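You operate a simulated robot arm through the tools that you are given. There is no shell and no other tool. Be economical: measure what you need, move in short steps, check, and stop when the job is done.

You run a simulated robot arm. Do the job below in one go: nothing can be reset, and whatever is moved stays where it is left.

JOB
Load the weight basket to the grey card, then free the catch.
Fine: lock the blue catch first; two weights go in; the basket itself counts 1 kg.

The check looks at the end state, three seconds after you hand in, the way a careful person would. Anything else that was tipped, shoved, dropped, spilled or broken makes it a failure.

ROBOT AND FRAMES
A 6-joint arm with a four-finger gripper on a trunk, on a base that drives. Base frame: it is fixed to the floor where the robot stands at the start and does not move with it; the origin is under the middle of the robot, x ahead of it, y to its left, z up. Lengths are in cm, angles in degrees, forces in N, time in s.
Its first joint turns from -166.0 to 166.0 degrees. Places, roughly: blue catch lever [60, 0, 80]; silver weight basket [60, 10, 80]; white ergometer four [100, 40, 60]. Payload 3.67 kg.
The tool frame sits at the grasp point between the pads (the TCP): z along the fingers, y along the line on which they close. The tips reach 2.8 cm beyond it. Largest opening 11.2 cm; the body of the gripper starts 7.3 cm behind the TCP.
Orientation is told as [roll, pitch, yaw] about the base's x, y, z axes, in that order, counted from this pose: with the fingers straight down and closing along the base's y, the tool's x points along the base's -x, its y along +y and its z along -z.

CONTROLS
- The arm moves only by the tool servo_tool. Its argument "commands" is one flat list of numbers, 6 for each row, row after row: the shift along the base's x, y, z in cm, then the turn, a rotation vector about the base's x, y, z in rad. In form: [dx, dy, dz, ax, ay, az, dx, dy, dz, ax, ay, az, ...]. A call has 1 to 20 rows; each row shifts and turns the commanded pose from where the row before left it. "grip" is the gripper command, from -1 (fully open) to 1 (shut), values between in proportion, set as the call begins (left out, the last holds). Each row takes 0.2 s and may step no farther than 5 cm and 8.6 degrees from the row before; otherwise, or with a gripper value out of range, the whole call is refused. Where a pose cannot be reached the arm comes as near as it can. A force on the tool above 40 N (or 10 N above the force at the start of the call, whichever is more), or a blocked arm, ends the call early, and 0.2 s more pass. The fingers move at their own pace and stop on an object; they squeeze with about 41 N. The grip force told is the motor's: it shows also when the fingers shut on nothing. Time passes only in rows, and 0.2 s behind the last, so rows that do not move let the fingers close. The reply holds the time, the measured pose of the TCP, the force on the tool along the base axes, the opening and the grip force, in the units named above and with some noise, with the torque about the TCP (base axes, N m) and any sound that the robot's microphone picked up.
- Cameras (640 x 400 px; columns grow to the right, rows downward): "scene" is now at [11.52, 23.78, 134.39]; the picture's right is [0.15, -0.99, 0.00], its down [-0.50, -0.07, -0.86] and it looks along [0.85, 0.13, -0.51] (base axes); focal length 281 px, centre (320, 200). "wrist" rides on the gripper at [6, -1.8, -10.4] in the tool frame; the picture's right is [0.29, 0.96, 0.00], its down [-0.80, 0.24, -0.55] and it looks along [-0.53, 0.16, 0.83] (tool axes); focal length 234 px, centre (320, 200). There is no depth. A picture from a camera that has moved, and an enlarged one, comes with that camera's place and axes in the base frame and with its lens. The place of the scene camera against the robot may be out by one fixed shift of up to 1.8 cm in any direction.
- camera(camera): a new picture of that camera. No time passes.
- steer(legs): drives the robot by 1 to 6 legs, each [ahead, left, turn to the left] in cm, cm and degrees, along the robot's own axes; the way and the turn of a leg run together, so that a leg with both is an arc; at most 150 cm and 180 degrees a leg. The arm and the cameras ride along, it lands a little off, and it stops where it bumps. It gives what a move gives.
- pan_tilt(pan, tilt): turns the head with the scene camera to pan (to the left, within 143 degrees either way) and tilt (down, from -29 to 69), counted from straight ahead of the robot. It gives what a move gives.
- close_up(camera, box): a new picture of the part [left, top, right, bottom] of that camera's present view, enlarged. No time passes.
- job_done(): hands the job in; it is judged then, once.

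Go step by step. Nothing tells you exact positions but the pictures and the camera data: compare them with the known pose of the tool, close in by small moves and look again before you grip or let go. The budget is 120 turns and 98 pictures, counting those below and the enlarged ones. Unless the task says otherwise, let go and move clear before handing in, and close with one line.

The tools are called after "Request:" by a JSON object that holds its "op" and its "data". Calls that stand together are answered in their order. servo_tool: Moves the arm, as the interface text tells. Its arguments: {"type":"object","properties":{"commands":{"type":"array"},"grip":{"type":"number"}},"required":["commands"]} The other tools are called the same way: steer (legs) drives the base; pan_tilt (pan, tilt) turns the head that bears the scene camera; camera (camera) takes a picture; close_up (camera, box) takes an enlarged picture of a part of a camera's view; job_done () hands the job in.

At the start:

```text
time_s: 0.0
position: [62.31, 3.32, 114.67]
orientation: [-0.1, 0.0, 0.0]
contact_force: [0.0, 0.9, -0.1]
wrist_torque: [0.0, 0.0, -0.02]
width: 11.21
grip_force: 0.1
robot x, y, heading: [-0.14, 0.03, 0.1]
head pan, tilt: [8.4, 30.6]
```

scene: 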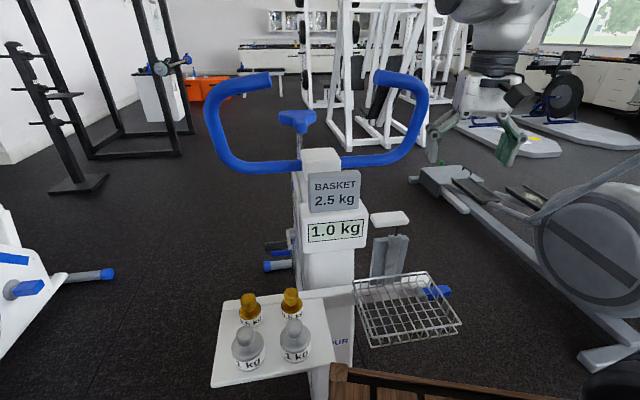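
wrist: 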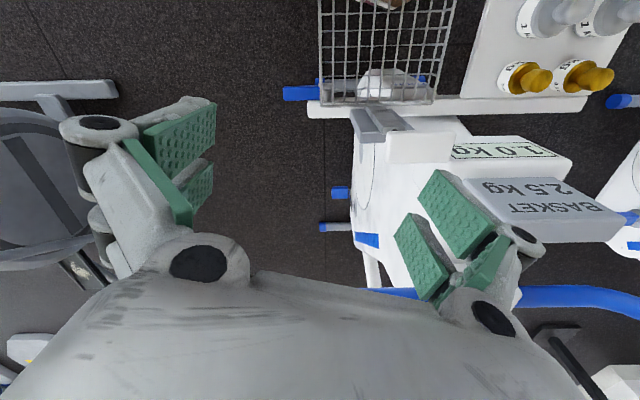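

The basket reads 1.0 kg and the grey card asks for 2.5 kg, so 1.5 kg must go in with two weights. I'll look closely at the weights, the catch and the basket.

Request:
{"op": "close_up", "data": {"camera": "scene", "box": [200, 280, 360, 390]}}

Request:
{"op": "close_up", "data": {"camera": "scene", "box": [330, 200, 490, 360]}}

Request:
{"op": "close_up", "data": {"camera": "scene", "box": [280, 140, 400, 260]}}

Request:
{"op": "close_up", "data": {"camera": "wrist", "box": [280, 0, 640, 225]}}

```text
3.64 times, centred on (280, 335) of scene
camera zoom: at [11.52, 23.78, 134.39], right [0.15, -0.99, 0.0], down [-0.5, -0.07, -0.86], along [0.85, 0.13, -0.51], focal length 1022 px, centre (466, -291)
```

zoom: 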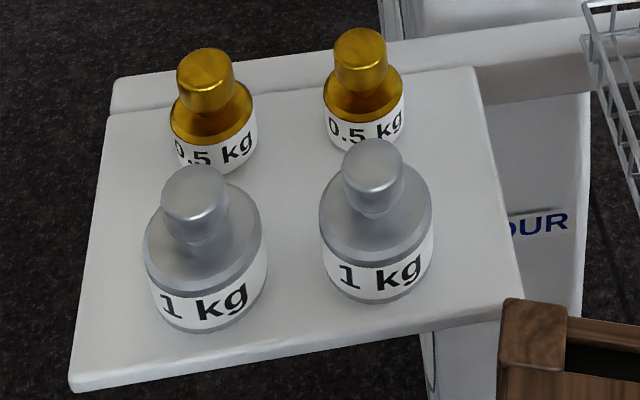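

```text
2.50 times, centred on (410, 280) of scene
camera zoom: at [11.52, 23.78, 134.39], right [0.15, -0.99, 0.0], down [-0.5, -0.07, -0.86], along [0.85, 0.13, -0.51], focal length 702 px, centre (95, 0)
```

zoom: 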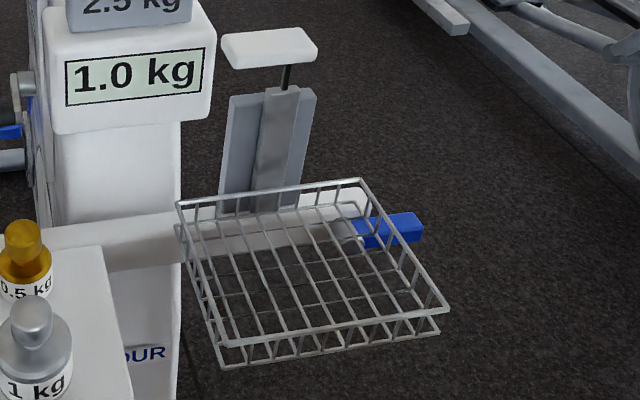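

```text
3.33 times, centred on (340, 200) of scene
camera zoom: at [11.52, 23.78, 134.39], right [0.15, -0.99, 0.0], down [-0.5, -0.07, -0.86], along [0.85, 0.13, -0.51], focal length 936 px, centre (253, 200)
```

zoom: 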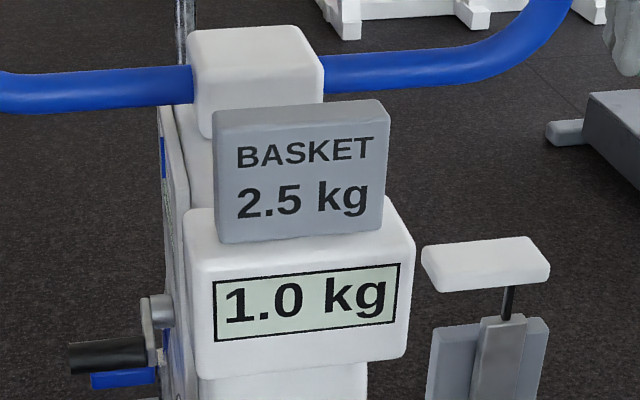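

```text
1.78 times, centred on (460, 112) of wrist
camera zoom: at [56.34, 1.68, 125.04], right [-0.29, 0.96, 0.0], down [0.8, 0.24, 0.55], along [0.53, 0.16, -0.83], focal length 416 px, centre (71, 356)
```

zoom: 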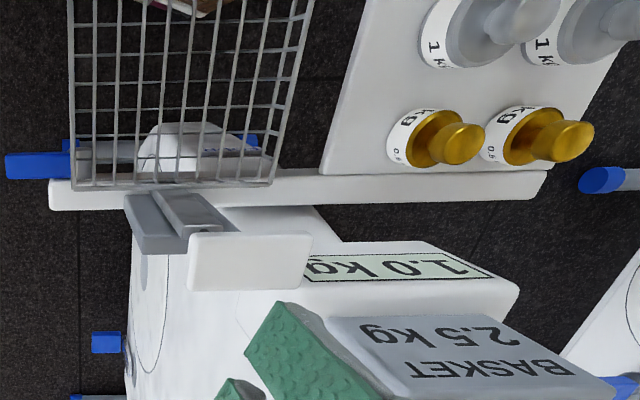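

The golds are 0.5 kg and the silvers 1 kg, so one of each goes in. Now I'll bring the wrist camera back and lower to study the catch.

Request:
{"op": "servo_tool", "data": {"commands": [-4, 0, 0, 0, 0, 0, -4, 0, 0, 0, 0, 0, -4, -1, -3, 0, 0, 0, -2, -1, -4, 0, 0, 0, 0, -1, -4, 0, 0, 0]}}

Request:
{"op": "camera", "data": {"camera": "wrist"}}

Request:
{"op": "camera", "data": {"camera": "scene"}}

```text
refused: row 3 steps farther than a row can; nothing moved
```

```text
91 pictures are left
camera wrist: at [56.34, 1.68, 125.04], right [-0.29, 0.96, 0.0], down [0.8, 0.24, 0.55], along [0.53, 0.16, -0.83], focal length 234 px, centre (320, 200)
```

wrist: 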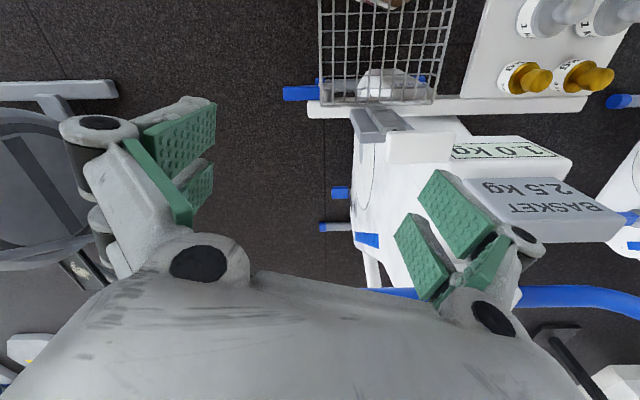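

```text
90 pictures are left
camera scene: at [11.52, 23.78, 134.39], right [0.15, -0.99, 0.0], down [-0.5, -0.07, -0.86], along [0.85, 0.13, -0.51], focal length 281 px, centre (320, 200)
```

scene: 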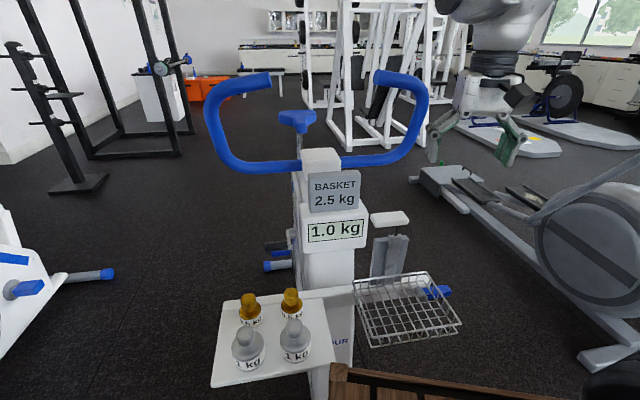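

The last move was refused for step size, so I'll resend it in smaller steps.

Request:
{"op": "servo_tool", "data": {"commands": [-4, 0, 0, 0, 0, 0, -4, 0, 0, 0, 0, 0, -3, -1, -3, 0, 0, 0, -2, -1, -4, 0, 0, 0, 0, -1, -4, 0, 0, 0]}}

Request:
{"op": "camera", "data": {"camera": "wrist"}}

```text
time_s: 1.2
position: [49.31, 0.44, 103.75]
orientation: [0.0, 0.0, 0.0]
contact_force: [-0.7, -0.2, -1.0]
wrist_torque: [0.05, -0.03, -0.02]
width: 11.19
grip_force: 0.1
robot x, y, heading: [0.32, -0.2, 0.0]
head pan, tilt: [8.4, 30.6]
```

```text
89 pictures are left
camera wrist: at [43.34, -1.36, 114.15], right [-0.29, 0.96, 0.0], down [0.8, 0.24, 0.55], along [0.53, 0.16, -0.83], focal length 234 px, centre (320, 200)
```

wrist: 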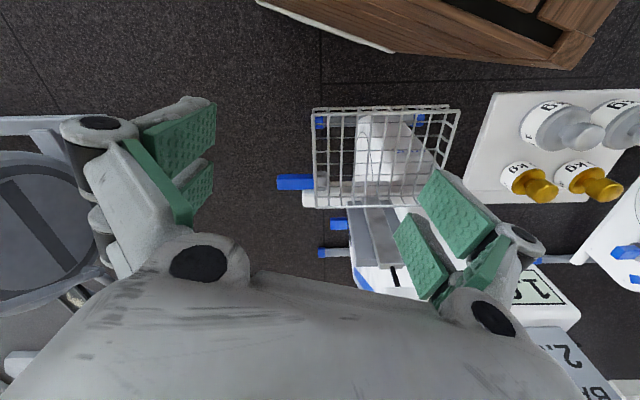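

Request:
{"op": "close_up", "data": {"camera": "wrist", "box": [260, 90, 480, 230]}}

Request:
{"op": "close_up", "data": {"camera": "scene", "box": [350, 260, 470, 340]}}

```text
2.86 times, centred on (370, 160) of wrist
camera zoom: at [43.34, -1.36, 114.15], right [-0.29, 0.96, 0.0], down [0.8, 0.24, 0.55], along [0.53, 0.16, -0.83], focal length 669 px, centre (177, 314)
```

zoom: 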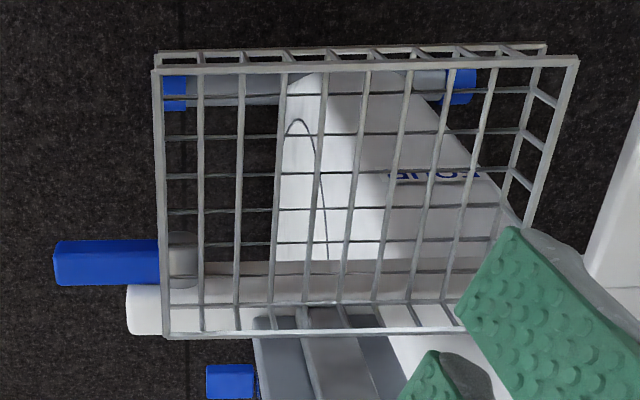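

```text
5.00 times, centred on (410, 300) of scene
camera zoom: at [11.51, 23.78, 134.39], right [0.15, -0.99, 0.0], down [-0.5, -0.07, -0.86], along [0.85, 0.13, -0.51], focal length 1405 px, centre (-130, -300)
```

zoom: 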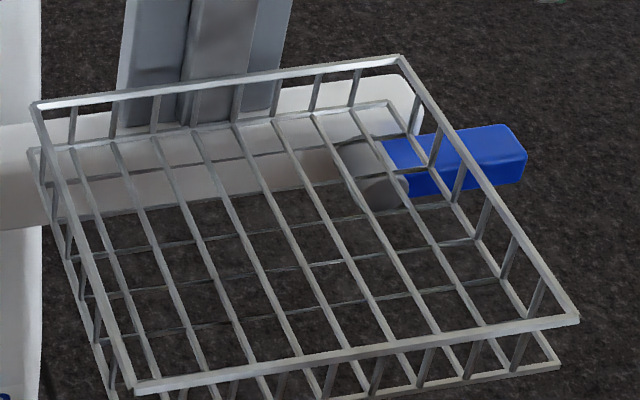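

The catch lever is a blue bar on a grey hub at the end of the crossbar, pointing outward. I'll tilt the wrist to see it from the front and look for labels.

Request:
{"op": "servo_tool", "data": {"commands": [-1, -2, 0, 0, -0.14, 0, 0, -2, -2, 0, -0.14, 0, 0, -2, -3, 0, -0.14, 0, 0, -2, -3, 0, -0.14, 0]}}

Request:
{"op": "camera", "data": {"camera": "wrist"}}

Request:
{"op": "close_up", "data": {"camera": "wrist", "box": [240, 60, 500, 230]}}

```text
time_s: 2.2
position: [60.69, -8.74, 109.98]
orientation: [0.1, -31.8, 0.0]
contact_force: [0.0, -0.4, -0.1]
wrist_torque: [-0.01, -0.01, -0.04]
width: 11.18
grip_force: 0.1
out of reach, approached as far as the arm can: row 1, 2, 3, 4
robot x, y, heading: [-0.28, 0.01, -0.1]
head pan, tilt: [8.4, 30.6]
```

```text
86 pictures are left
camera wrist: at [50.14, -10.6, 115.61], right [-0.25, 0.96, -0.15], down [0.38, 0.24, 0.89], along [0.89, 0.16, -0.43], focal length 234 px, centre (320, 200)
```

wrist: 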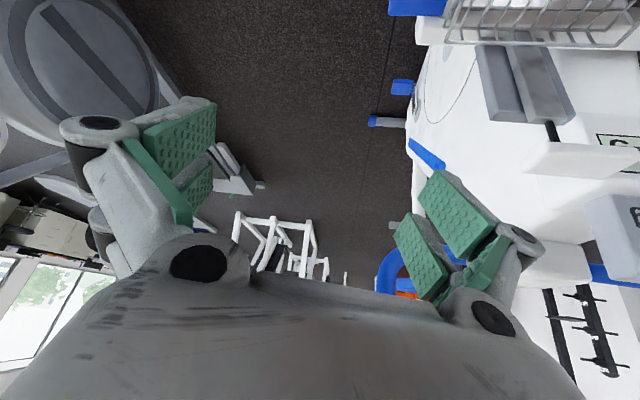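

```text
2.35 times, centred on (370, 145) of wrist
camera zoom: at [50.14, -10.6, 115.61], right [-0.25, 0.96, -0.15], down [0.38, 0.24, 0.89], along [0.89, 0.16, -0.43], focal length 551 px, centre (202, 329)
```

zoom: 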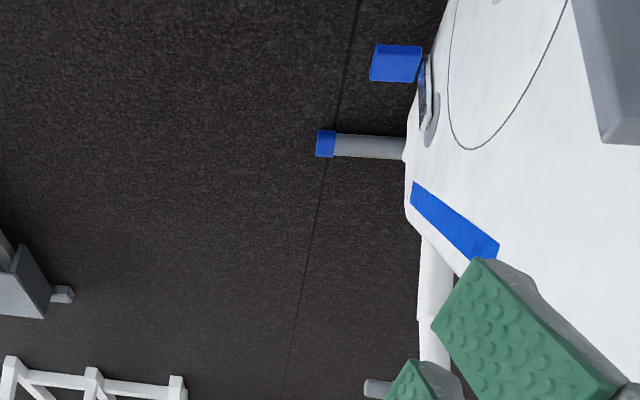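

The arm is too cramped at this distance for that view. I'll back the base off 15 cm and look from there.

Request:
{"op": "steer", "data": {"legs": [[-15, 0, 0]]}}

Request:
{"op": "servo_tool", "data": {"commands": [0, 1, -4, 0, 0, 0, 0, 1, -4, 0, 0, 0, 0, 0, -4, 0, 0, 0]}}

Request:
{"op": "camera", "data": {"camera": "wrist"}}

Request:
{"op": "camera", "data": {"camera": "scene"}}

```text
time_s: 3.6
position: [45.68, -8.66, 109.99]
orientation: [0.3, -31.7, 0.0]
contact_force: [0.0, 0.7, -0.7]
wrist_torque: [0.03, 0.01, 0.03]
width: 11.22
grip_force: 0.0
robot x, y, heading: [-15.18, -0.01, -0.2]
head pan, tilt: [8.4, 30.6]
```

```text
time_s: 4.4
position: [51.31, -9.84, 103.77]
orientation: [0.7, -31.4, 0.0]
contact_force: [-0.3, -0.8, -0.9]
wrist_torque: [-0.01, -0.03, 0.05]
width: 11.17
grip_force: 0.0
out of reach, approached as far as the arm can: row 1, 2, 3
robot x, y, heading: [-15.3, -0.02, 0.2]
head pan, tilt: [8.4, 30.6]
```

```text
84 pictures are left
camera wrist: at [40.81, -11.63, 109.41], right [-0.25, 0.96, -0.14], down [0.39, 0.23, 0.89], along [0.89, 0.17, -0.43], focal length 234 px, centre (320, 200)
```

wrist: 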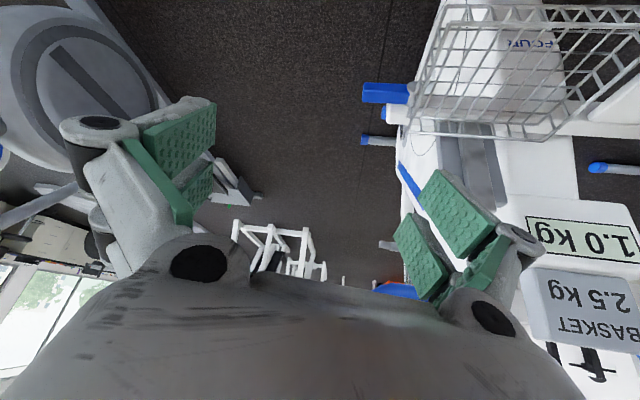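

```text
83 pictures are left
camera scene: at [-3.64, 23.79, 134.39], right [0.15, -0.99, 0.0], down [-0.5, -0.07, -0.86], along [0.85, 0.13, -0.51], focal length 281 px, centre (320, 200)
```

scene: 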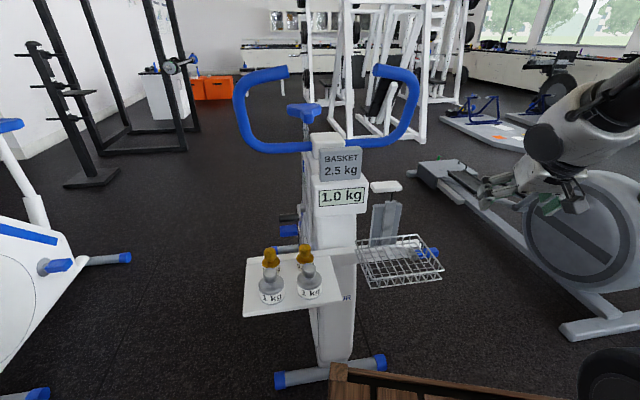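

Request:
{"op": "close_up", "data": {"camera": "wrist", "box": [350, 0, 590, 150]}}

Request:
{"op": "close_up", "data": {"camera": "scene", "box": [340, 170, 460, 300]}}

```text
2.67 times, centred on (470, 75) of wrist
camera zoom: at [40.81, -11.63, 109.41], right [-0.25, 0.96, -0.14], down [0.39, 0.23, 0.89], along [0.89, 0.17, -0.43], focal length 624 px, centre (-80, 533)
```

zoom: 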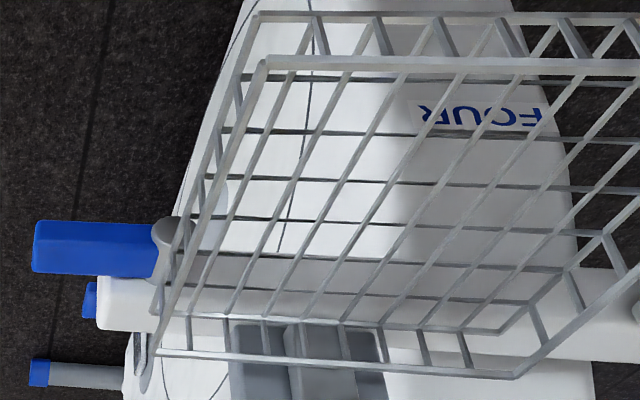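

```text
3.08 times, centred on (400, 235) of scene
camera zoom: at [-3.64, 23.79, 134.39], right [0.15, -0.99, 0.0], down [-0.5, -0.07, -0.86], along [0.85, 0.13, -0.51], focal length 864 px, centre (74, 92)
```

zoom: 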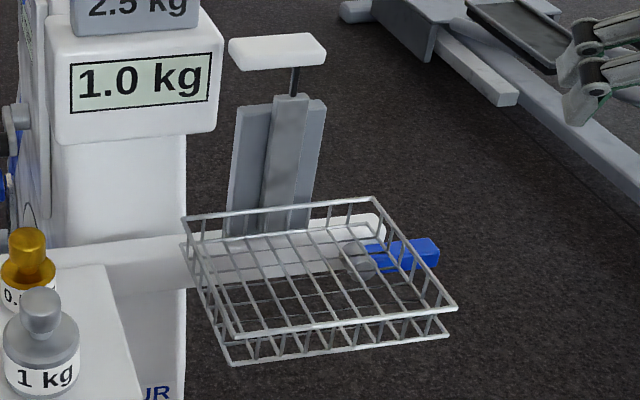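

Request:
{"op": "close_up", "data": {"camera": "scene", "box": [400, 240, 444, 268]}}

Request:
{"op": "close_up", "data": {"camera": "wrist", "box": [355, 70, 435, 120]}}

```text
14.29 times, centred on (422, 254) of scene
camera zoom: at [-3.64, 23.79, 134.39], right [0.15, -0.99, 0.0], down [-0.5, -0.07, -0.86], along [0.85, 0.13, -0.51], focal length 4014 px, centre (-1137, -571)
```

zoom: 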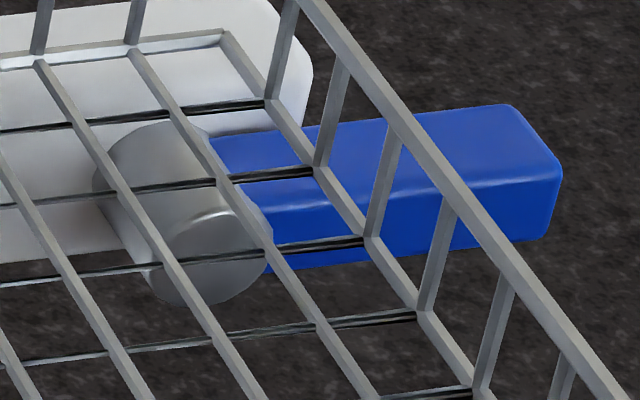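

```text
8.00 times, centred on (395, 95) of wrist
camera zoom: at [40.81, -11.63, 109.41], right [-0.25, 0.96, -0.14], down [0.39, 0.23, 0.89], along [0.89, 0.17, -0.43], focal length 1873 px, centre (-280, 1040)
```

zoom: 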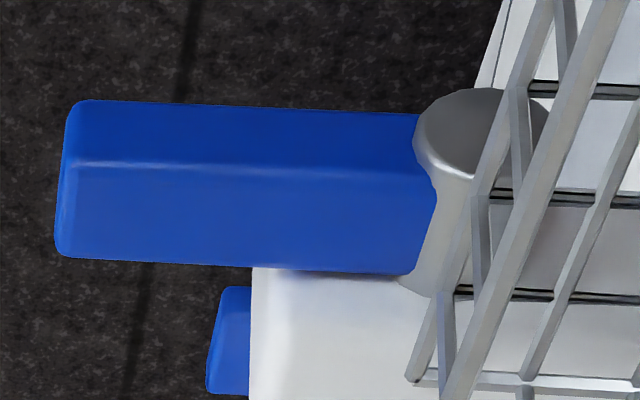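

The lever seems tipped about 15–20° above horizontal and pivots on a hub whose axis runs along x, under the basket edge. I'll view it from the right side, with the wrist yawed to look toward +y.

Request:
{"op": "servo_tool", "data": {"commands": [1, -2, 0, 0, 0.138, 0, 1, -2, 0, 0, 0.138, 0, 1, -2, 0, 0, 0.138, 0, 1, -2, 0, 0, 0.134, 0, 0, -2, 0, 0, 0, 0.143, 0, -2, 0, 0, 0, 0.143, 1, 0, 0, 0, 0, 0.143, 1, 0, 0, 0, 0, 0.143, 1, 0, -1, 0, 0, 0.143, 1, 0, -1, 0, 0, 0.143, 1, 0, -2, 0, 0, 0.143, 1, 0, -2, 0, 0, 0.143, 1, 0, -2, 0, 0, 0.143, 0, 0, -2, 0, 0, 0.143, 0, 0, -2, 0, 0, 0.143]}}

Request:
{"op": "camera", "data": {"camera": "wrist"}}

```text
time_s: 7.6
position: [62.44, -21.47, 91.73]
orientation: [0.2, -0.3, 90.3]
contact_force: [-0.8, 0.1, 0.1]
wrist_torque: [-0.01, -0.01, 0.02]
width: 11.21
grip_force: 0.1
robot x, y, heading: [-14.97, -0.13, 0.1]
head pan, tilt: [8.4, 30.6]
```

```text
78 pictures are left
camera wrist: at [64.35, -27.47, 102.04], right [-0.96, -0.29, 0.0], down [-0.24, 0.79, 0.56], along [-0.17, 0.53, -0.83], focal length 234 px, centre (320, 200)
```

wrist: 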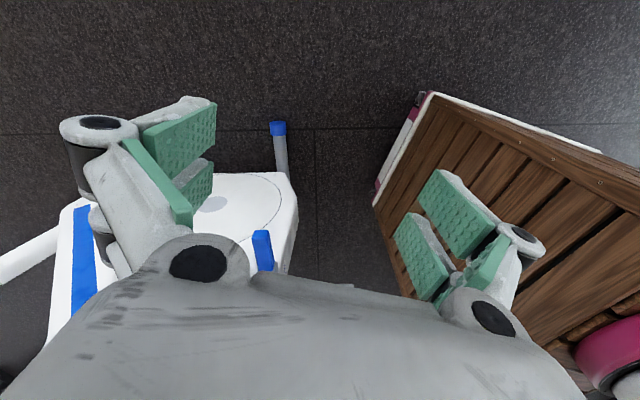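

Request:
{"op": "servo_tool", "data": {"commands": [1, -1, 2, 0.13, 0, 0, 1, -1, 2, 0.13, 0, 0, 1, -1, 2, 0.13, 0, 0, 0, 0, 0, 0.13, 0, 0]}}

Request:
{"op": "camera", "data": {"camera": "wrist"}}

Request:
{"op": "close_up", "data": {"camera": "wrist", "box": [200, 80, 440, 240]}}

```text
time_s: 8.6
position: [65.43, -24.51, 97.87]
orientation: [0.1, -30.1, 90.2]
contact_force: [-0.2, 0.9, 0.0]
wrist_torque: [-0.07, -0.02, -0.01]
width: 11.2
grip_force: 0.1
robot x, y, heading: [-15.12, -0.23, 0.2]
head pan, tilt: [8.4, 30.6]
```

```text
77 pictures are left
camera wrist: at [67.25, -34.9, 103.66], right [-0.96, -0.25, -0.14], down [-0.24, 0.41, 0.88], along [-0.16, 0.88, -0.45], focal length 234 px, centre (320, 200)
```

wrist: 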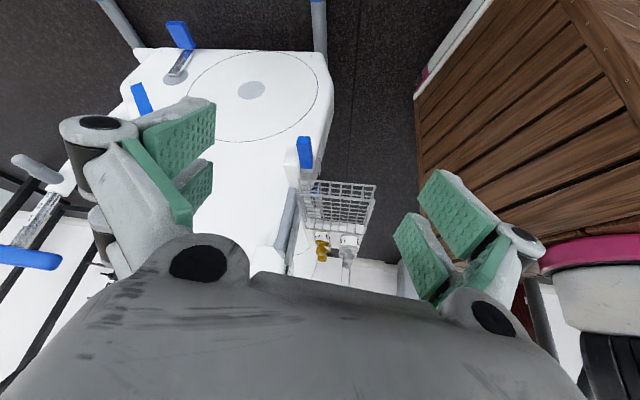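

```text
2.50 times, centred on (320, 160) of wrist
camera zoom: at [67.25, -34.9, 103.66], right [-0.96, -0.25, -0.14], down [-0.24, 0.41, 0.88], along [-0.16, 0.88, -0.45], focal length 585 px, centre (320, 300)
```

zoom: 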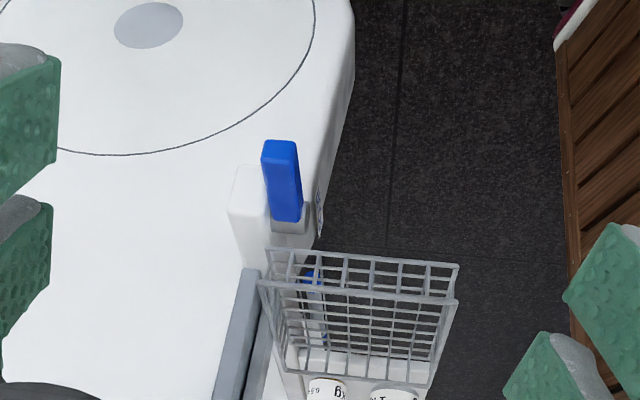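

Triangulating from the two wrist views, the bike is yawed about 19°, the basket rim sits at z≈83, the hub is near (63.5, 5.3, 76) and the lever tip near (65.8, -2.4, 76.8). I'll take a closer look for marks.

Request:
{"op": "close_up", "data": {"camera": "wrist", "box": [280, 125, 380, 265]}}

Request:
{"op": "pan_tilt", "data": {"pan": 0, "tilt": 35}}

Request:
{"op": "camera", "data": {"camera": "scene"}}

```text
2.86 times, centred on (330, 195) of wrist
camera zoom: at [67.25, -34.9, 103.66], right [-0.96, -0.25, -0.14], down [-0.24, 0.41, 0.88], along [-0.16, 0.88, -0.45], focal length 669 px, centre (291, 214)
```

zoom: 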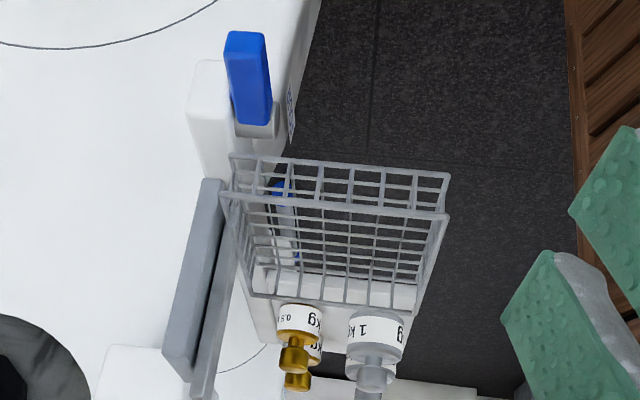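

```text
time_s: 9.3
position: [65.51, -24.69, 97.64]
orientation: [0.2, -30.1, 90.1]
contact_force: [0.1, 0.2, -0.5]
wrist_torque: [-0.01, -0.01, -0.01]
width: 11.19
grip_force: 0.1
robot x, y, heading: [-15.19, 0.01, -0.2]
head pan, tilt: [0.0, 35.0]
```

```text
74 pictures are left
camera scene: at [-3.71, 22.46, 133.7], right [0.0, -1.0, 0.0], down [-0.57, 0.0, -0.82], along [0.82, 0.0, -0.57], focal length 281 px, centre (320, 200)
```

scene: 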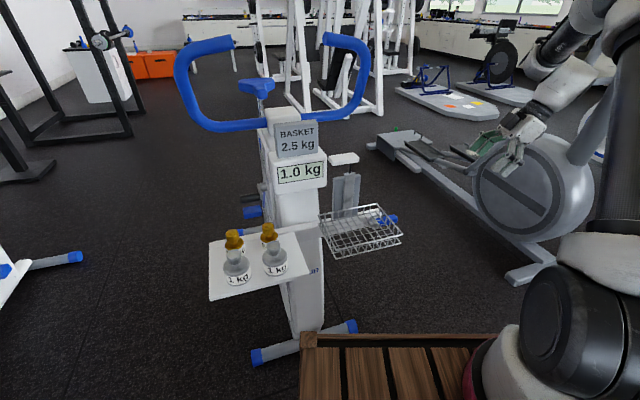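

There is a small label beside the hub, so I'll zoom in on it.

Request:
{"op": "close_up", "data": {"camera": "wrist", "box": [316, 145, 346, 180]}}

Request:
{"op": "close_up", "data": {"camera": "scene", "box": [310, 205, 410, 275]}}

```text
11.43 times, centred on (331, 162) of wrist
camera zoom: at [67.24, -34.95, 103.62], right [-0.96, -0.25, -0.14], down [-0.24, 0.41, 0.88], along [-0.16, 0.88, -0.45], focal length 2676 px, centre (194, 629)
```

zoom: 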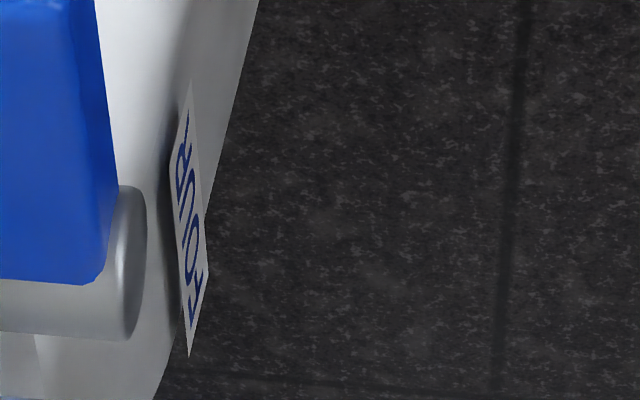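

```text
5.71 times, centred on (360, 240) of scene
camera zoom: at [-3.71, 22.46, 133.7], right [0.0, -1.0, 0.0], down [-0.57, 0.0, -0.82], along [0.82, 0.0, -0.57], focal length 1606 px, centre (91, -29)
```

zoom: 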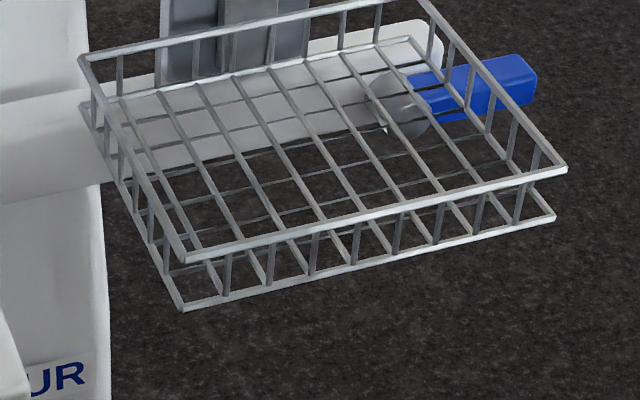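

There are no lock markings, only the brand label, so I'll find out by feel. I'll move above the lever's outer end with the fingers set to close along the hub axis.

Request:
{"op": "servo_tool", "data": {"commands": [0, 3, 1, -0.131, 0, 0, 0, 3, 0, -0.131, 0, 0, 0, 3, 0, -0.131, 0, 0, 0, 3, 0, -0.131, 0, 0, 0, 3, 0, 0, 0, 0.11, 0, 3, 0, 0, 0, 0.11, 0, 3, 0, 0, 0, 0.11, 0, 2.5, -2, 0, 0, 0, 0, 0, -3, 0, 0, 0], "grip": 0.0}}

Request:
{"op": "camera", "data": {"camera": "wrist"}}

Request:
{"op": "camera", "data": {"camera": "scene"}}

```text
time_s: 11.3
position: [65.34, -1.14, 93.76]
orientation: [0.2, -0.1, 109.1]
contact_force: [-0.6, 0.2, 0.3]
wrist_torque: [-0.07, -0.02, 0.02]
width: 5.61
grip_force: 0.1
robot x, y, heading: [-14.85, -0.06, -0.3]
head pan, tilt: [0.0, 35.0]
```

```text
71 pictures are left
camera wrist: at [69.02, -6.19, 104.2], right [-0.81, -0.58, 0.0], down [-0.48, 0.68, 0.56], along [-0.33, 0.45, -0.83], focal length 234 px, centre (320, 200)
```

wrist: 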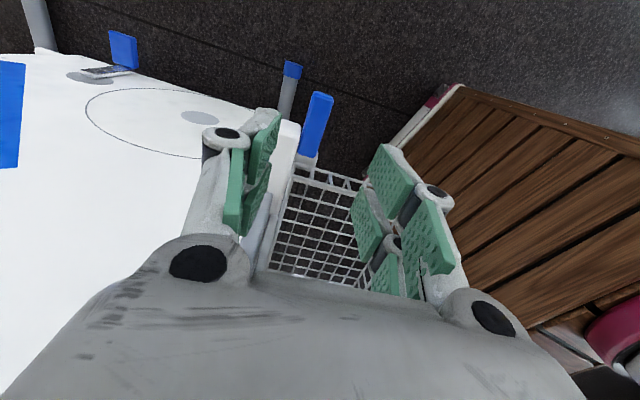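

```text
70 pictures are left
camera scene: at [-3.74, 22.47, 133.7], right [0.0, -1.0, 0.0], down [-0.57, 0.0, -0.82], along [0.82, 0.0, -0.57], focal length 281 px, centre (320, 200)
```

scene: 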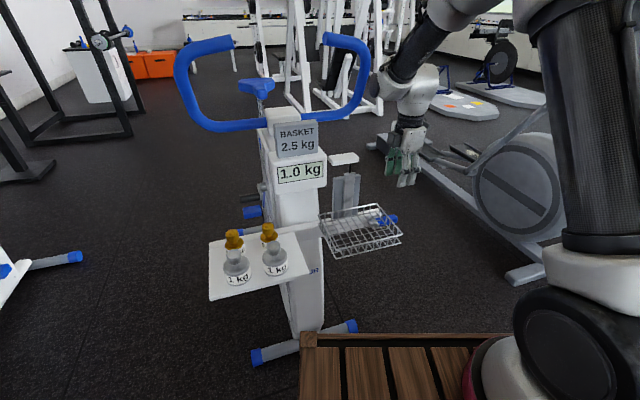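

The lever tip again works out at about (65.8, -2.5), in agreement with before. I'll shift slightly outward to clear the crossbar end and come down over the lever.

Request:
{"op": "servo_tool", "data": {"commands": [0.2, -0.7, -4, 0, 0, 0, 0, 0, -4, 0, 0, 0, 0, 0, -4, 0, 0, 0, 0, 0, -2.5, 0, 0, 0, 0, 0, -2.3, 0, 0, 0]}}

Request:
{"op": "camera", "data": {"camera": "wrist"}}

Request:
{"op": "close_up", "data": {"camera": "scene", "box": [310, 170, 450, 270]}}

```text
time_s: 12.5
position: [65.78, -1.93, 77.07]
orientation: [0.2, -0.1, 109.0]
contact_force: [0.5, 0.6, 0.4]
wrist_torque: [0.02, 0.0, 0.01]
width: 5.59
grip_force: 0.0
robot x, y, heading: [-15.1, -0.08, 0.0]
head pan, tilt: [0.0, 35.0]
```

```text
69 pictures are left
camera wrist: at [69.45, -7.02, 87.45], right [-0.81, -0.58, 0.0], down [-0.48, 0.68, 0.56], along [-0.33, 0.45, -0.83], focal length 234 px, centre (320, 200)
```

wrist: 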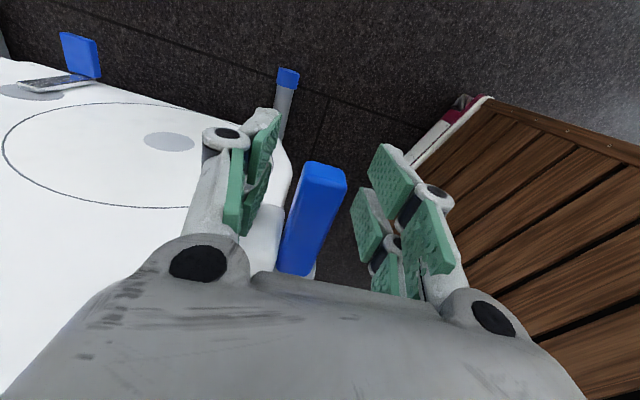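

```text
4.00 times, centred on (380, 220) of scene
camera zoom: at [-3.73, 22.47, 133.7], right [0.0, -1.0, 0.0], down [-0.57, 0.0, -0.82], along [0.82, 0.0, -0.57], focal length 1124 px, centre (80, 120)
```

zoom: 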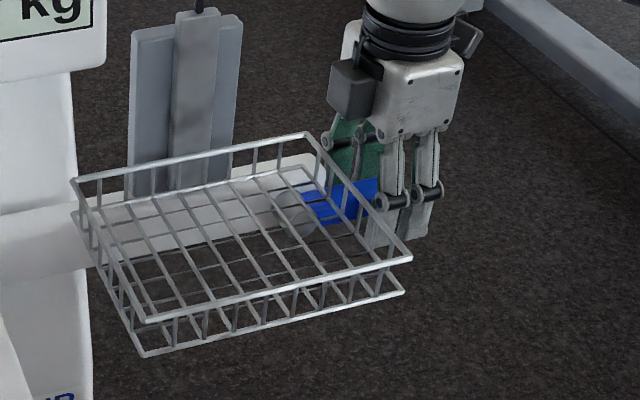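

The lever is between the fingers. I'll close on it.

Request:
{"op": "servo_tool", "data": {"commands": [0, 0, 0, 0, 0, 0, 0, 0, 0, 0, 0, 0, 0, 0, 0, 0, 0, 0], "grip": 0.7}}

Request:
{"op": "camera", "data": {"camera": "wrist"}}

```text
time_s: 13.3
position: [65.63, -2.12, 77.1]
orientation: [0.4, 0.0, 108.9]
contact_force: [-10.1, -3.2, -2.5]
wrist_torque: [-0.22, 0.13, -1.34]
width: 2.33
grip_force: 44.8
robot x, y, heading: [-15.03, -0.05, -0.1]
head pan, tilt: [0.0, 35.0]
```

```text
67 pictures are left
camera wrist: at [69.36, -7.06, 87.39], right [-0.81, -0.58, 0.01], down [-0.48, 0.68, 0.56], along [-0.33, 0.45, -0.83], focal length 234 px, centre (320, 200)
```

wrist: 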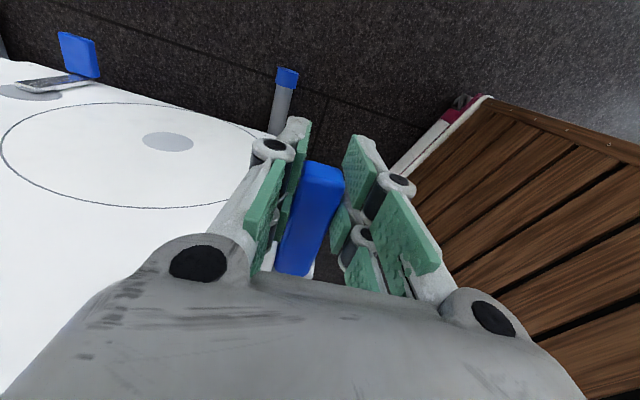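

I have the lever. I'll try it gently downward by 1 cm, along the arc about the hub.

Request:
{"op": "servo_tool", "data": {"commands": [-0.3, -0.1, -0.25, 0.031, 0.011, 0, 0, 0, -0.25, 0.031, 0.011, 0, 0, 0, -0.25, 0.031, 0.011, 0, -0.03, 0.07, -0.25, 0.031, 0.011, 0]}}

```text
time_s: 14.3
position: [65.64, -2.07, 76.11]
orientation: [0.0, -7.6, 109.1]
contact_force: [26.7, -12.6, 13.9]
wrist_torque: [1.09, 0.04, -1.46]
width: 2.35
grip_force: 45.0
robot x, y, heading: [-15.08, -0.16, -0.3]
head pan, tilt: [0.0, 35.0]
```

Request:
{"op": "servo_tool", "data": {"commands": [0.2, 0.07, 0, 0, 0, 0]}}

Request:
{"op": "close_up", "data": {"camera": "wrist", "box": [220, 120, 460, 300]}}

Request:
{"op": "close_up", "data": {"camera": "scene", "box": [310, 200, 450, 270]}}

```text
time_s: 14.7
position: [65.67, -1.95, 75.99]
orientation: [0.2, -7.7, 109.0]
contact_force: [26.6, -14.1, 11.0]
wrist_torque: [0.96, 0.02, -1.48]
width: 2.33
grip_force: 45.5
robot x, y, heading: [-15.08, 0.01, 0.0]
head pan, tilt: [0.0, 35.0]
```

```text
2.22 times, centred on (340, 210) of wrist
camera zoom: at [69.72, -8.21, 85.39], right [-0.81, -0.58, -0.04], down [-0.46, 0.6, 0.66], along [-0.36, 0.55, -0.75], focal length 520 px, centre (276, 178)
```

zoom: 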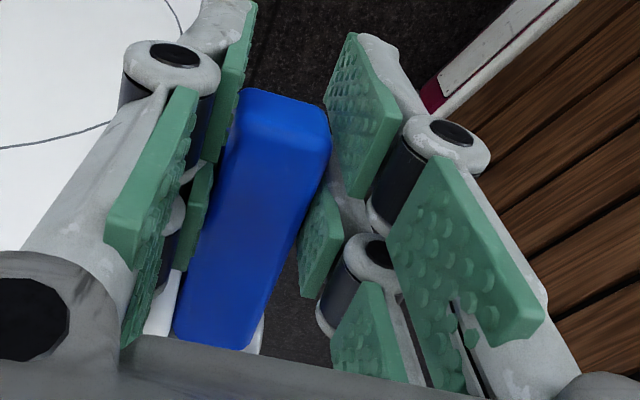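

```text
4.57 times, centred on (380, 235) of scene
camera zoom: at [-3.66, 22.41, 133.7], right [0.0, -1.0, 0.0], down [-0.57, 0.0, -0.82], along [0.82, 0.0, -0.57], focal length 1284 px, centre (46, 40)
```

zoom: 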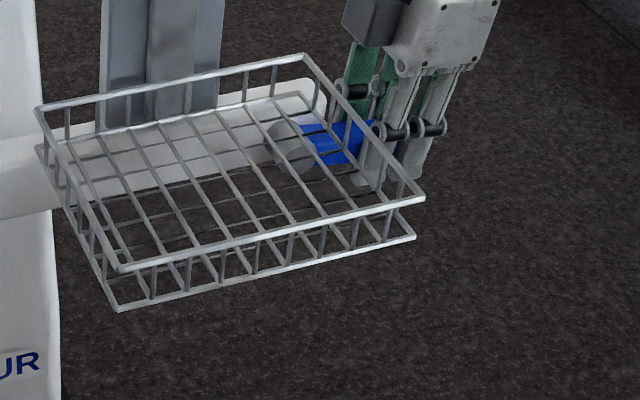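

The readings show a side load, so the grip is twisted. I'll open and check whether the lever moved.

Request:
{"op": "servo_tool", "data": {"commands": [0, 0, 0, 0, 0, 0, 0, 0, 0, 0, 0, 0, 0, 0, 0, 0, 0, 0], "grip": 0.0}}

Request:
{"op": "close_up", "data": {"camera": "wrist", "box": [220, 120, 460, 300]}}

Request:
{"op": "close_up", "data": {"camera": "scene", "box": [360, 200, 440, 250]}}

```text
time_s: 15.5
position: [65.54, -1.94, 75.8]
orientation: [0.5, -7.7, 109.0]
contact_force: [0.6, 0.1, -0.9]
wrist_torque: [-0.02, 0.02, -0.02]
width: 5.59
grip_force: 0.0
robot x, y, heading: [-15.18, 0.33, -0.2]
head pan, tilt: [0.0, 35.0]
```

```text
2.22 times, centred on (340, 210) of wrist
camera zoom: at [69.59, -8.11, 85.35], right [-0.81, -0.58, -0.03], down [-0.46, 0.6, 0.66], along [-0.36, 0.55, -0.75], focal length 520 px, centre (276, 178)
```

zoom: 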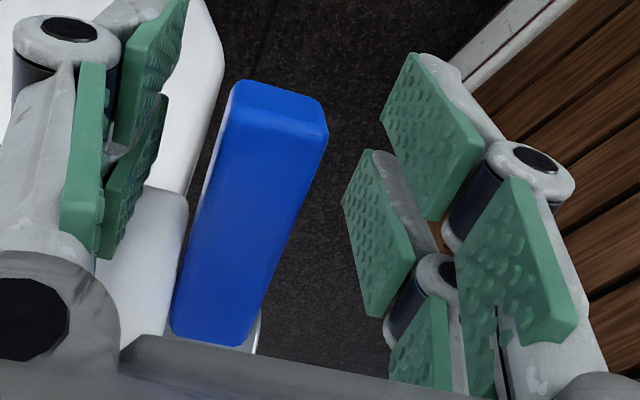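

```text
8.00 times, centred on (400, 225) of scene
camera zoom: at [-3.72, 22.48, 133.7], right [0.0, -1.0, 0.0], down [-0.57, 0.0, -0.82], along [0.82, 0.0, -0.57], focal length 2248 px, centre (-320, 0)
```

zoom: 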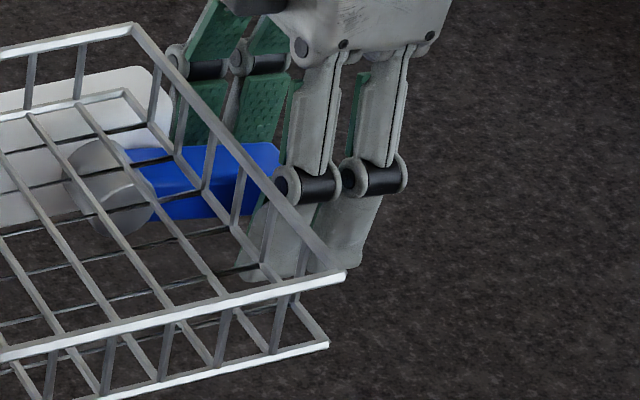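

The lever turned down about 9° and stayed there, so it turns downward with some friction. I'll regrip it better centred and follow the arc further.

Request:
{"op": "servo_tool", "data": {"commands": [0.3, 0.1, 0, 0, 0, 0, 0, 0, 0, 0, 0, 0]}}

Request:
{"op": "servo_tool", "data": {"commands": [0, 0, 0, 0, 0, 0, 0, 0, 0, 0, 0, 0, 0, 0, 0, 0, 0, 0], "grip": 0.7}}

Request:
{"op": "servo_tool", "data": {"commands": [-0.037, 0.11, -0.64, 0.083, 0.027, 0, -0.054, 0.166, -0.63, 0.083, 0.027, 0, -0.07, 0.22, -0.61, 0.083, 0.027, 0]}}

```text
time_s: 16.1
position: [65.81, -1.72, 75.93]
orientation: [0.4, -7.6, 109.0]
contact_force: [-0.2, 0.0, -0.7]
wrist_torque: [-0.01, 0.01, 0.03]
width: 5.6
grip_force: 0.1
robot x, y, heading: [-15.0, 0.09, -0.2]
head pan, tilt: [0.0, 35.0]
```

```text
time_s: 16.9
position: [65.72, -1.91, 75.89]
orientation: [0.5, -7.7, 108.9]
contact_force: [-18.9, -6.6, -1.2]
wrist_torque: [-0.2, 0.52, -1.18]
width: 2.35
grip_force: 45.4
robot x, y, heading: [-15.14, -0.05, 0.1]
head pan, tilt: [0.0, 35.0]
```

```text
time_s: 17.7
position: [65.45, -1.34, 73.91]
orientation: [-0.1, -22.7, 109.1]
contact_force: [-27.3, -20.2, 14.6]
wrist_torque: [0.86, 1.28, -0.68]
width: 2.34
grip_force: 45.1
robot x, y, heading: [-15.16, 0.17, 0.2]
head pan, tilt: [0.0, 35.0]
```

Request:
{"op": "servo_tool", "data": {"commands": [-0.2, -0.25, 0, 0, 0, 0, -0.07, 0.15, -0.59, 0.083, 0.027, 0, -0.1, 0.25, -0.56, 0.083, 0.027, 0]}}

Request:
{"op": "close_up", "data": {"camera": "scene", "box": [310, 190, 450, 280]}}

```text
time_s: 18.5
position: [65.25, -0.74, 72.8]
orientation: [-0.3, -32.9, 109.2]
contact_force: [-18.5, 9.3, 18.0]
wrist_torque: [0.16, 1.17, -0.86]
width: 2.34
grip_force: 45.1
robot x, y, heading: [-15.43, -0.17, -0.0]
head pan, tilt: [0.0, 35.0]
```

```text
4.44 times, centred on (380, 235) of scene
camera zoom: at [-3.82, 22.52, 133.7], right [0.0, -1.0, 0.0], down [-0.57, 0.0, -0.82], along [0.82, 0.0, -0.57], focal length 1249 px, centre (53, 44)
```

zoom: 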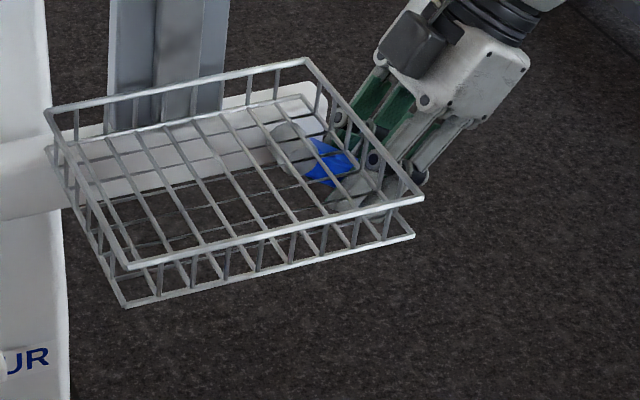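

Request:
{"op": "servo_tool", "data": {"commands": [-0.25, 0.2, -0.53, 0.083, 0.027, 0, -0.13, 0.4, -0.5, 0.083, 0.027, 0]}}

Request:
{"op": "servo_tool", "data": {"commands": [-0.145, 0.44, -0.46, 0.083, 0.027, 0, -0.157, 0.48, -0.42, 0.083, 0.027, 0]}}

```text
time_s: 19.1
position: [65.17, -0.13, 71.98]
orientation: [-0.8, -42.7, 109.5]
contact_force: [2.9, 25.3, 25.9]
wrist_torque: [0.07, 0.9, -0.98]
width: 2.35
grip_force: 44.7
robot x, y, heading: [-14.83, 0.32, -0.1]
head pan, tilt: [0.0, 35.0]
```

```text
time_s: 19.7
position: [64.93, 0.48, 71.02]
orientation: [-1.3, -52.6, 109.7]
contact_force: [25.3, 19.8, 27.8]
wrist_torque: [0.34, 0.99, -1.03]
width: 2.35
grip_force: 44.6
robot x, y, heading: [-15.24, 0.14, 0.0]
head pan, tilt: [0.0, 35.0]
```

Request:
{"op": "servo_tool", "data": {"commands": [0.1, 0.45, -0.3, 0.083, 0.027, 0, -0.16, 0.5, -0.32, 0.083, 0.027, 0]}}

Request:
{"op": "close_up", "data": {"camera": "scene", "box": [310, 190, 450, 280]}}

Request:
{"op": "camera", "data": {"camera": "wrist"}}

```text
time_s: 20.3
position: [64.6, 1.56, 70.31]
orientation: [-1.5, -62.9, 110.1]
contact_force: [14.6, 18.5, 17.6]
wrist_torque: [-0.54, 0.99, -0.75]
width: 2.33
grip_force: 44.4
robot x, y, heading: [-15.37, -0.15, 0.1]
head pan, tilt: [0.0, 35.0]
```

```text
4.44 times, centred on (380, 235) of scene
camera zoom: at [-3.73, 22.52, 133.69], right [0.0, -1.0, 0.0], down [-0.57, 0.0, -0.82], along [0.82, 0.0, -0.57], focal length 1249 px, centre (53, 44)
```

zoom: 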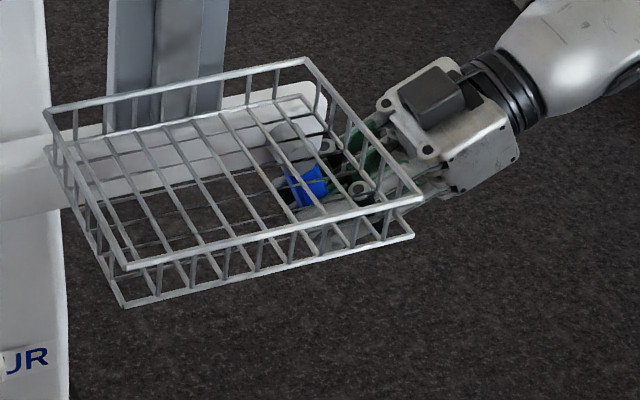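

```text
60 pictures are left
camera wrist: at [70.07, -9.21, 69.7], right [-0.86, -0.43, -0.27], down [-0.2, -0.2, 0.96], along [-0.47, 0.88, 0.09], focal length 234 px, centre (320, 200)
```

wrist: 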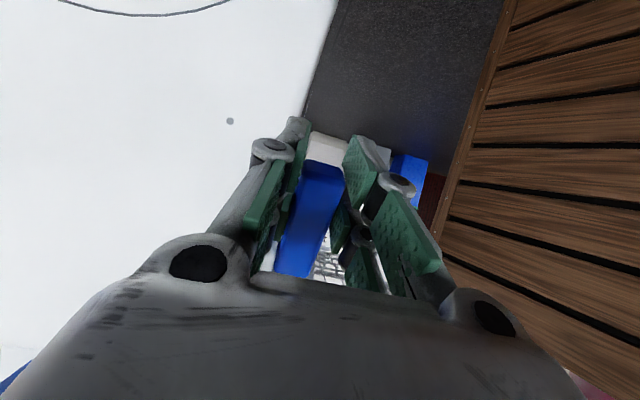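

Request:
{"op": "servo_tool", "data": {"commands": [-0.18, 0.5, -0.27, 0.083, 0.027, 0, -0.19, 0.55, -0.22, 0.083, 0.027, 0]}}

Request:
{"op": "servo_tool", "data": {"commands": [-0.19, 0.55, -0.16, 0.083, 0.027, 0, -0.2, 0.55, -0.11, 0.083, 0.027, 0]}}

Request:
{"op": "close_up", "data": {"camera": "scene", "box": [310, 190, 450, 280]}}

```text
time_s: 20.9
position: [64.17, 2.59, 69.85]
orientation: [-2.7, -72.7, 111.4]
contact_force: [18.4, 20.9, 13.7]
wrist_torque: [-0.99, 1.02, -0.67]
width: 2.36
grip_force: 44.6
robot x, y, heading: [-15.29, -0.16, 0.2]
head pan, tilt: [0.0, 35.0]
```

```text
time_s: 21.5
position: [63.92, 3.26, 69.5]
orientation: [-6.8, -82.6, 115.1]
contact_force: [30.5, -11.7, -5.3]
wrist_torque: [-1.36, 1.01, -0.61]
width: 2.35
grip_force: 44.8
robot x, y, heading: [-15.24, -0.07, 0.1]
head pan, tilt: [0.0, 35.0]
```

```text
4.44 times, centred on (380, 235) of scene
camera zoom: at [-3.57, 22.4, 133.69], right [0.0, -1.0, 0.0], down [-0.57, 0.0, -0.82], along [0.82, 0.0, -0.57], focal length 1249 px, centre (53, 44)
```

zoom: 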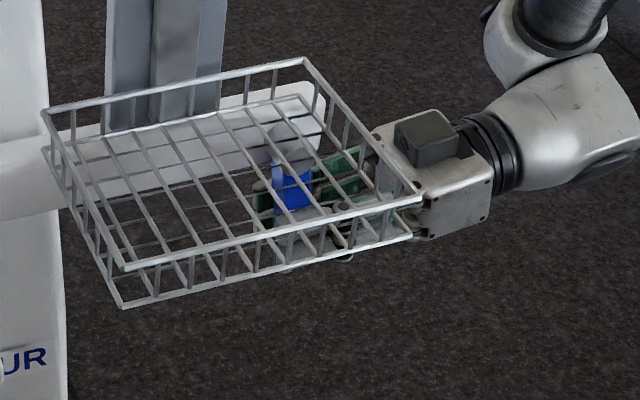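

The lever now hangs nearly straight down and is close to a stop. I'll release and check its angle.

Request:
{"op": "servo_tool", "data": {"commands": [0, 0, 0, 0, 0, 0, 0, 0, 0, 0, 0, 0, 0, 0, 0, 0, 0, 0], "grip": 0.1}}

Request:
{"op": "camera", "data": {"camera": "wrist"}}

Request:
{"op": "close_up", "data": {"camera": "scene", "box": [350, 200, 410, 260]}}

```text
time_s: 22.3
position: [63.79, 3.64, 69.52]
orientation: [-7.1, -82.8, 115.7]
contact_force: [-0.1, -0.3, -1.0]
wrist_torque: [-0.01, 0.04, 0.02]
width: 5.03
grip_force: 0.1
robot x, y, heading: [-14.56, 0.18, -0.1]
head pan, tilt: [0.0, 35.0]
```

```text
58 pictures are left
camera wrist: at [69.04, -6.26, 64.9], right [-0.89, -0.34, -0.3], down [-0.1, -0.51, 0.86], along [-0.44, 0.79, 0.42], focal length 234 px, centre (320, 200)
```

wrist: 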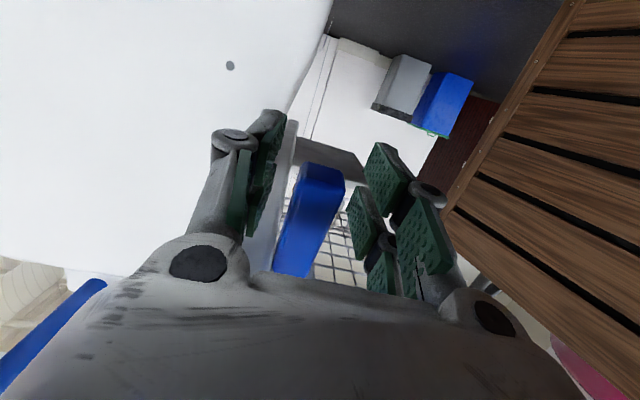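

```text
6.67 times, centred on (380, 230) of scene
camera zoom: at [-3.72, 22.47, 133.7], right [0.0, -1.0, 0.0], down [-0.57, 0.0, -0.82], along [0.82, 0.0, -0.57], focal length 1873 px, centre (-80, 0)
```

zoom: 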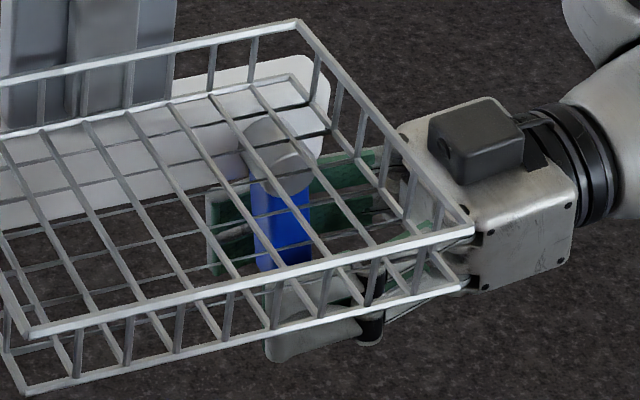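

Request:
{"op": "servo_tool", "data": {"commands": [0, 0, 0, 0, 0, 0, 0, 0, 0, 0, 0, 0], "grip": 0.7}}

Request:
{"op": "servo_tool", "data": {"commands": [-0.1, 0.4, -0.05, 0.06, 0.02, 0, -0.1, 0.4, 0, 0.06, 0.02, 0, -0.1, 0.4, 0, 0.0, 0.0, 0, -0.1, 0.4, 0, 0, 0, 0]}}

Request:
{"op": "close_up", "data": {"camera": "scene", "box": [350, 200, 410, 260]}}

```text
time_s: 22.9
position: [63.89, 3.72, 69.5]
orientation: [-6.7, -82.7, 115.1]
contact_force: [6.5, 3.5, -0.2]
wrist_torque: [-0.47, 1.32, -0.33]
width: 2.3
grip_force: 45.2
robot x, y, heading: [-15.12, -0.1, -0.1]
head pan, tilt: [0.0, 35.0]
```

```text
time_s: 23.9
position: [63.34, 5.12, 69.53]
orientation: [-96.4, -89.1, -155.1]
contact_force: [4.8, -37.8, -0.6]
wrist_torque: [0.11, 1.43, -0.2]
width: 2.3
grip_force: 44.6
robot x, y, heading: [-15.22, -0.21, 0.0]
head pan, tilt: [0.0, 35.0]
```

```text
6.67 times, centred on (380, 230) of scene
camera zoom: at [-3.69, 22.34, 133.71], right [0.0, -1.0, 0.0], down [-0.57, 0.0, -0.82], along [0.82, 0.0, -0.57], focal length 1873 px, centre (-80, 0)
```

zoom: 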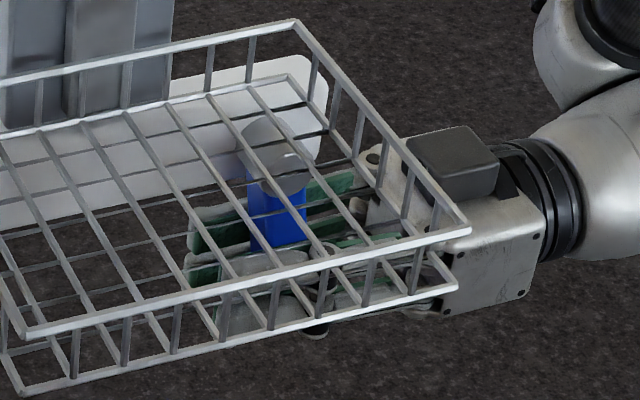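

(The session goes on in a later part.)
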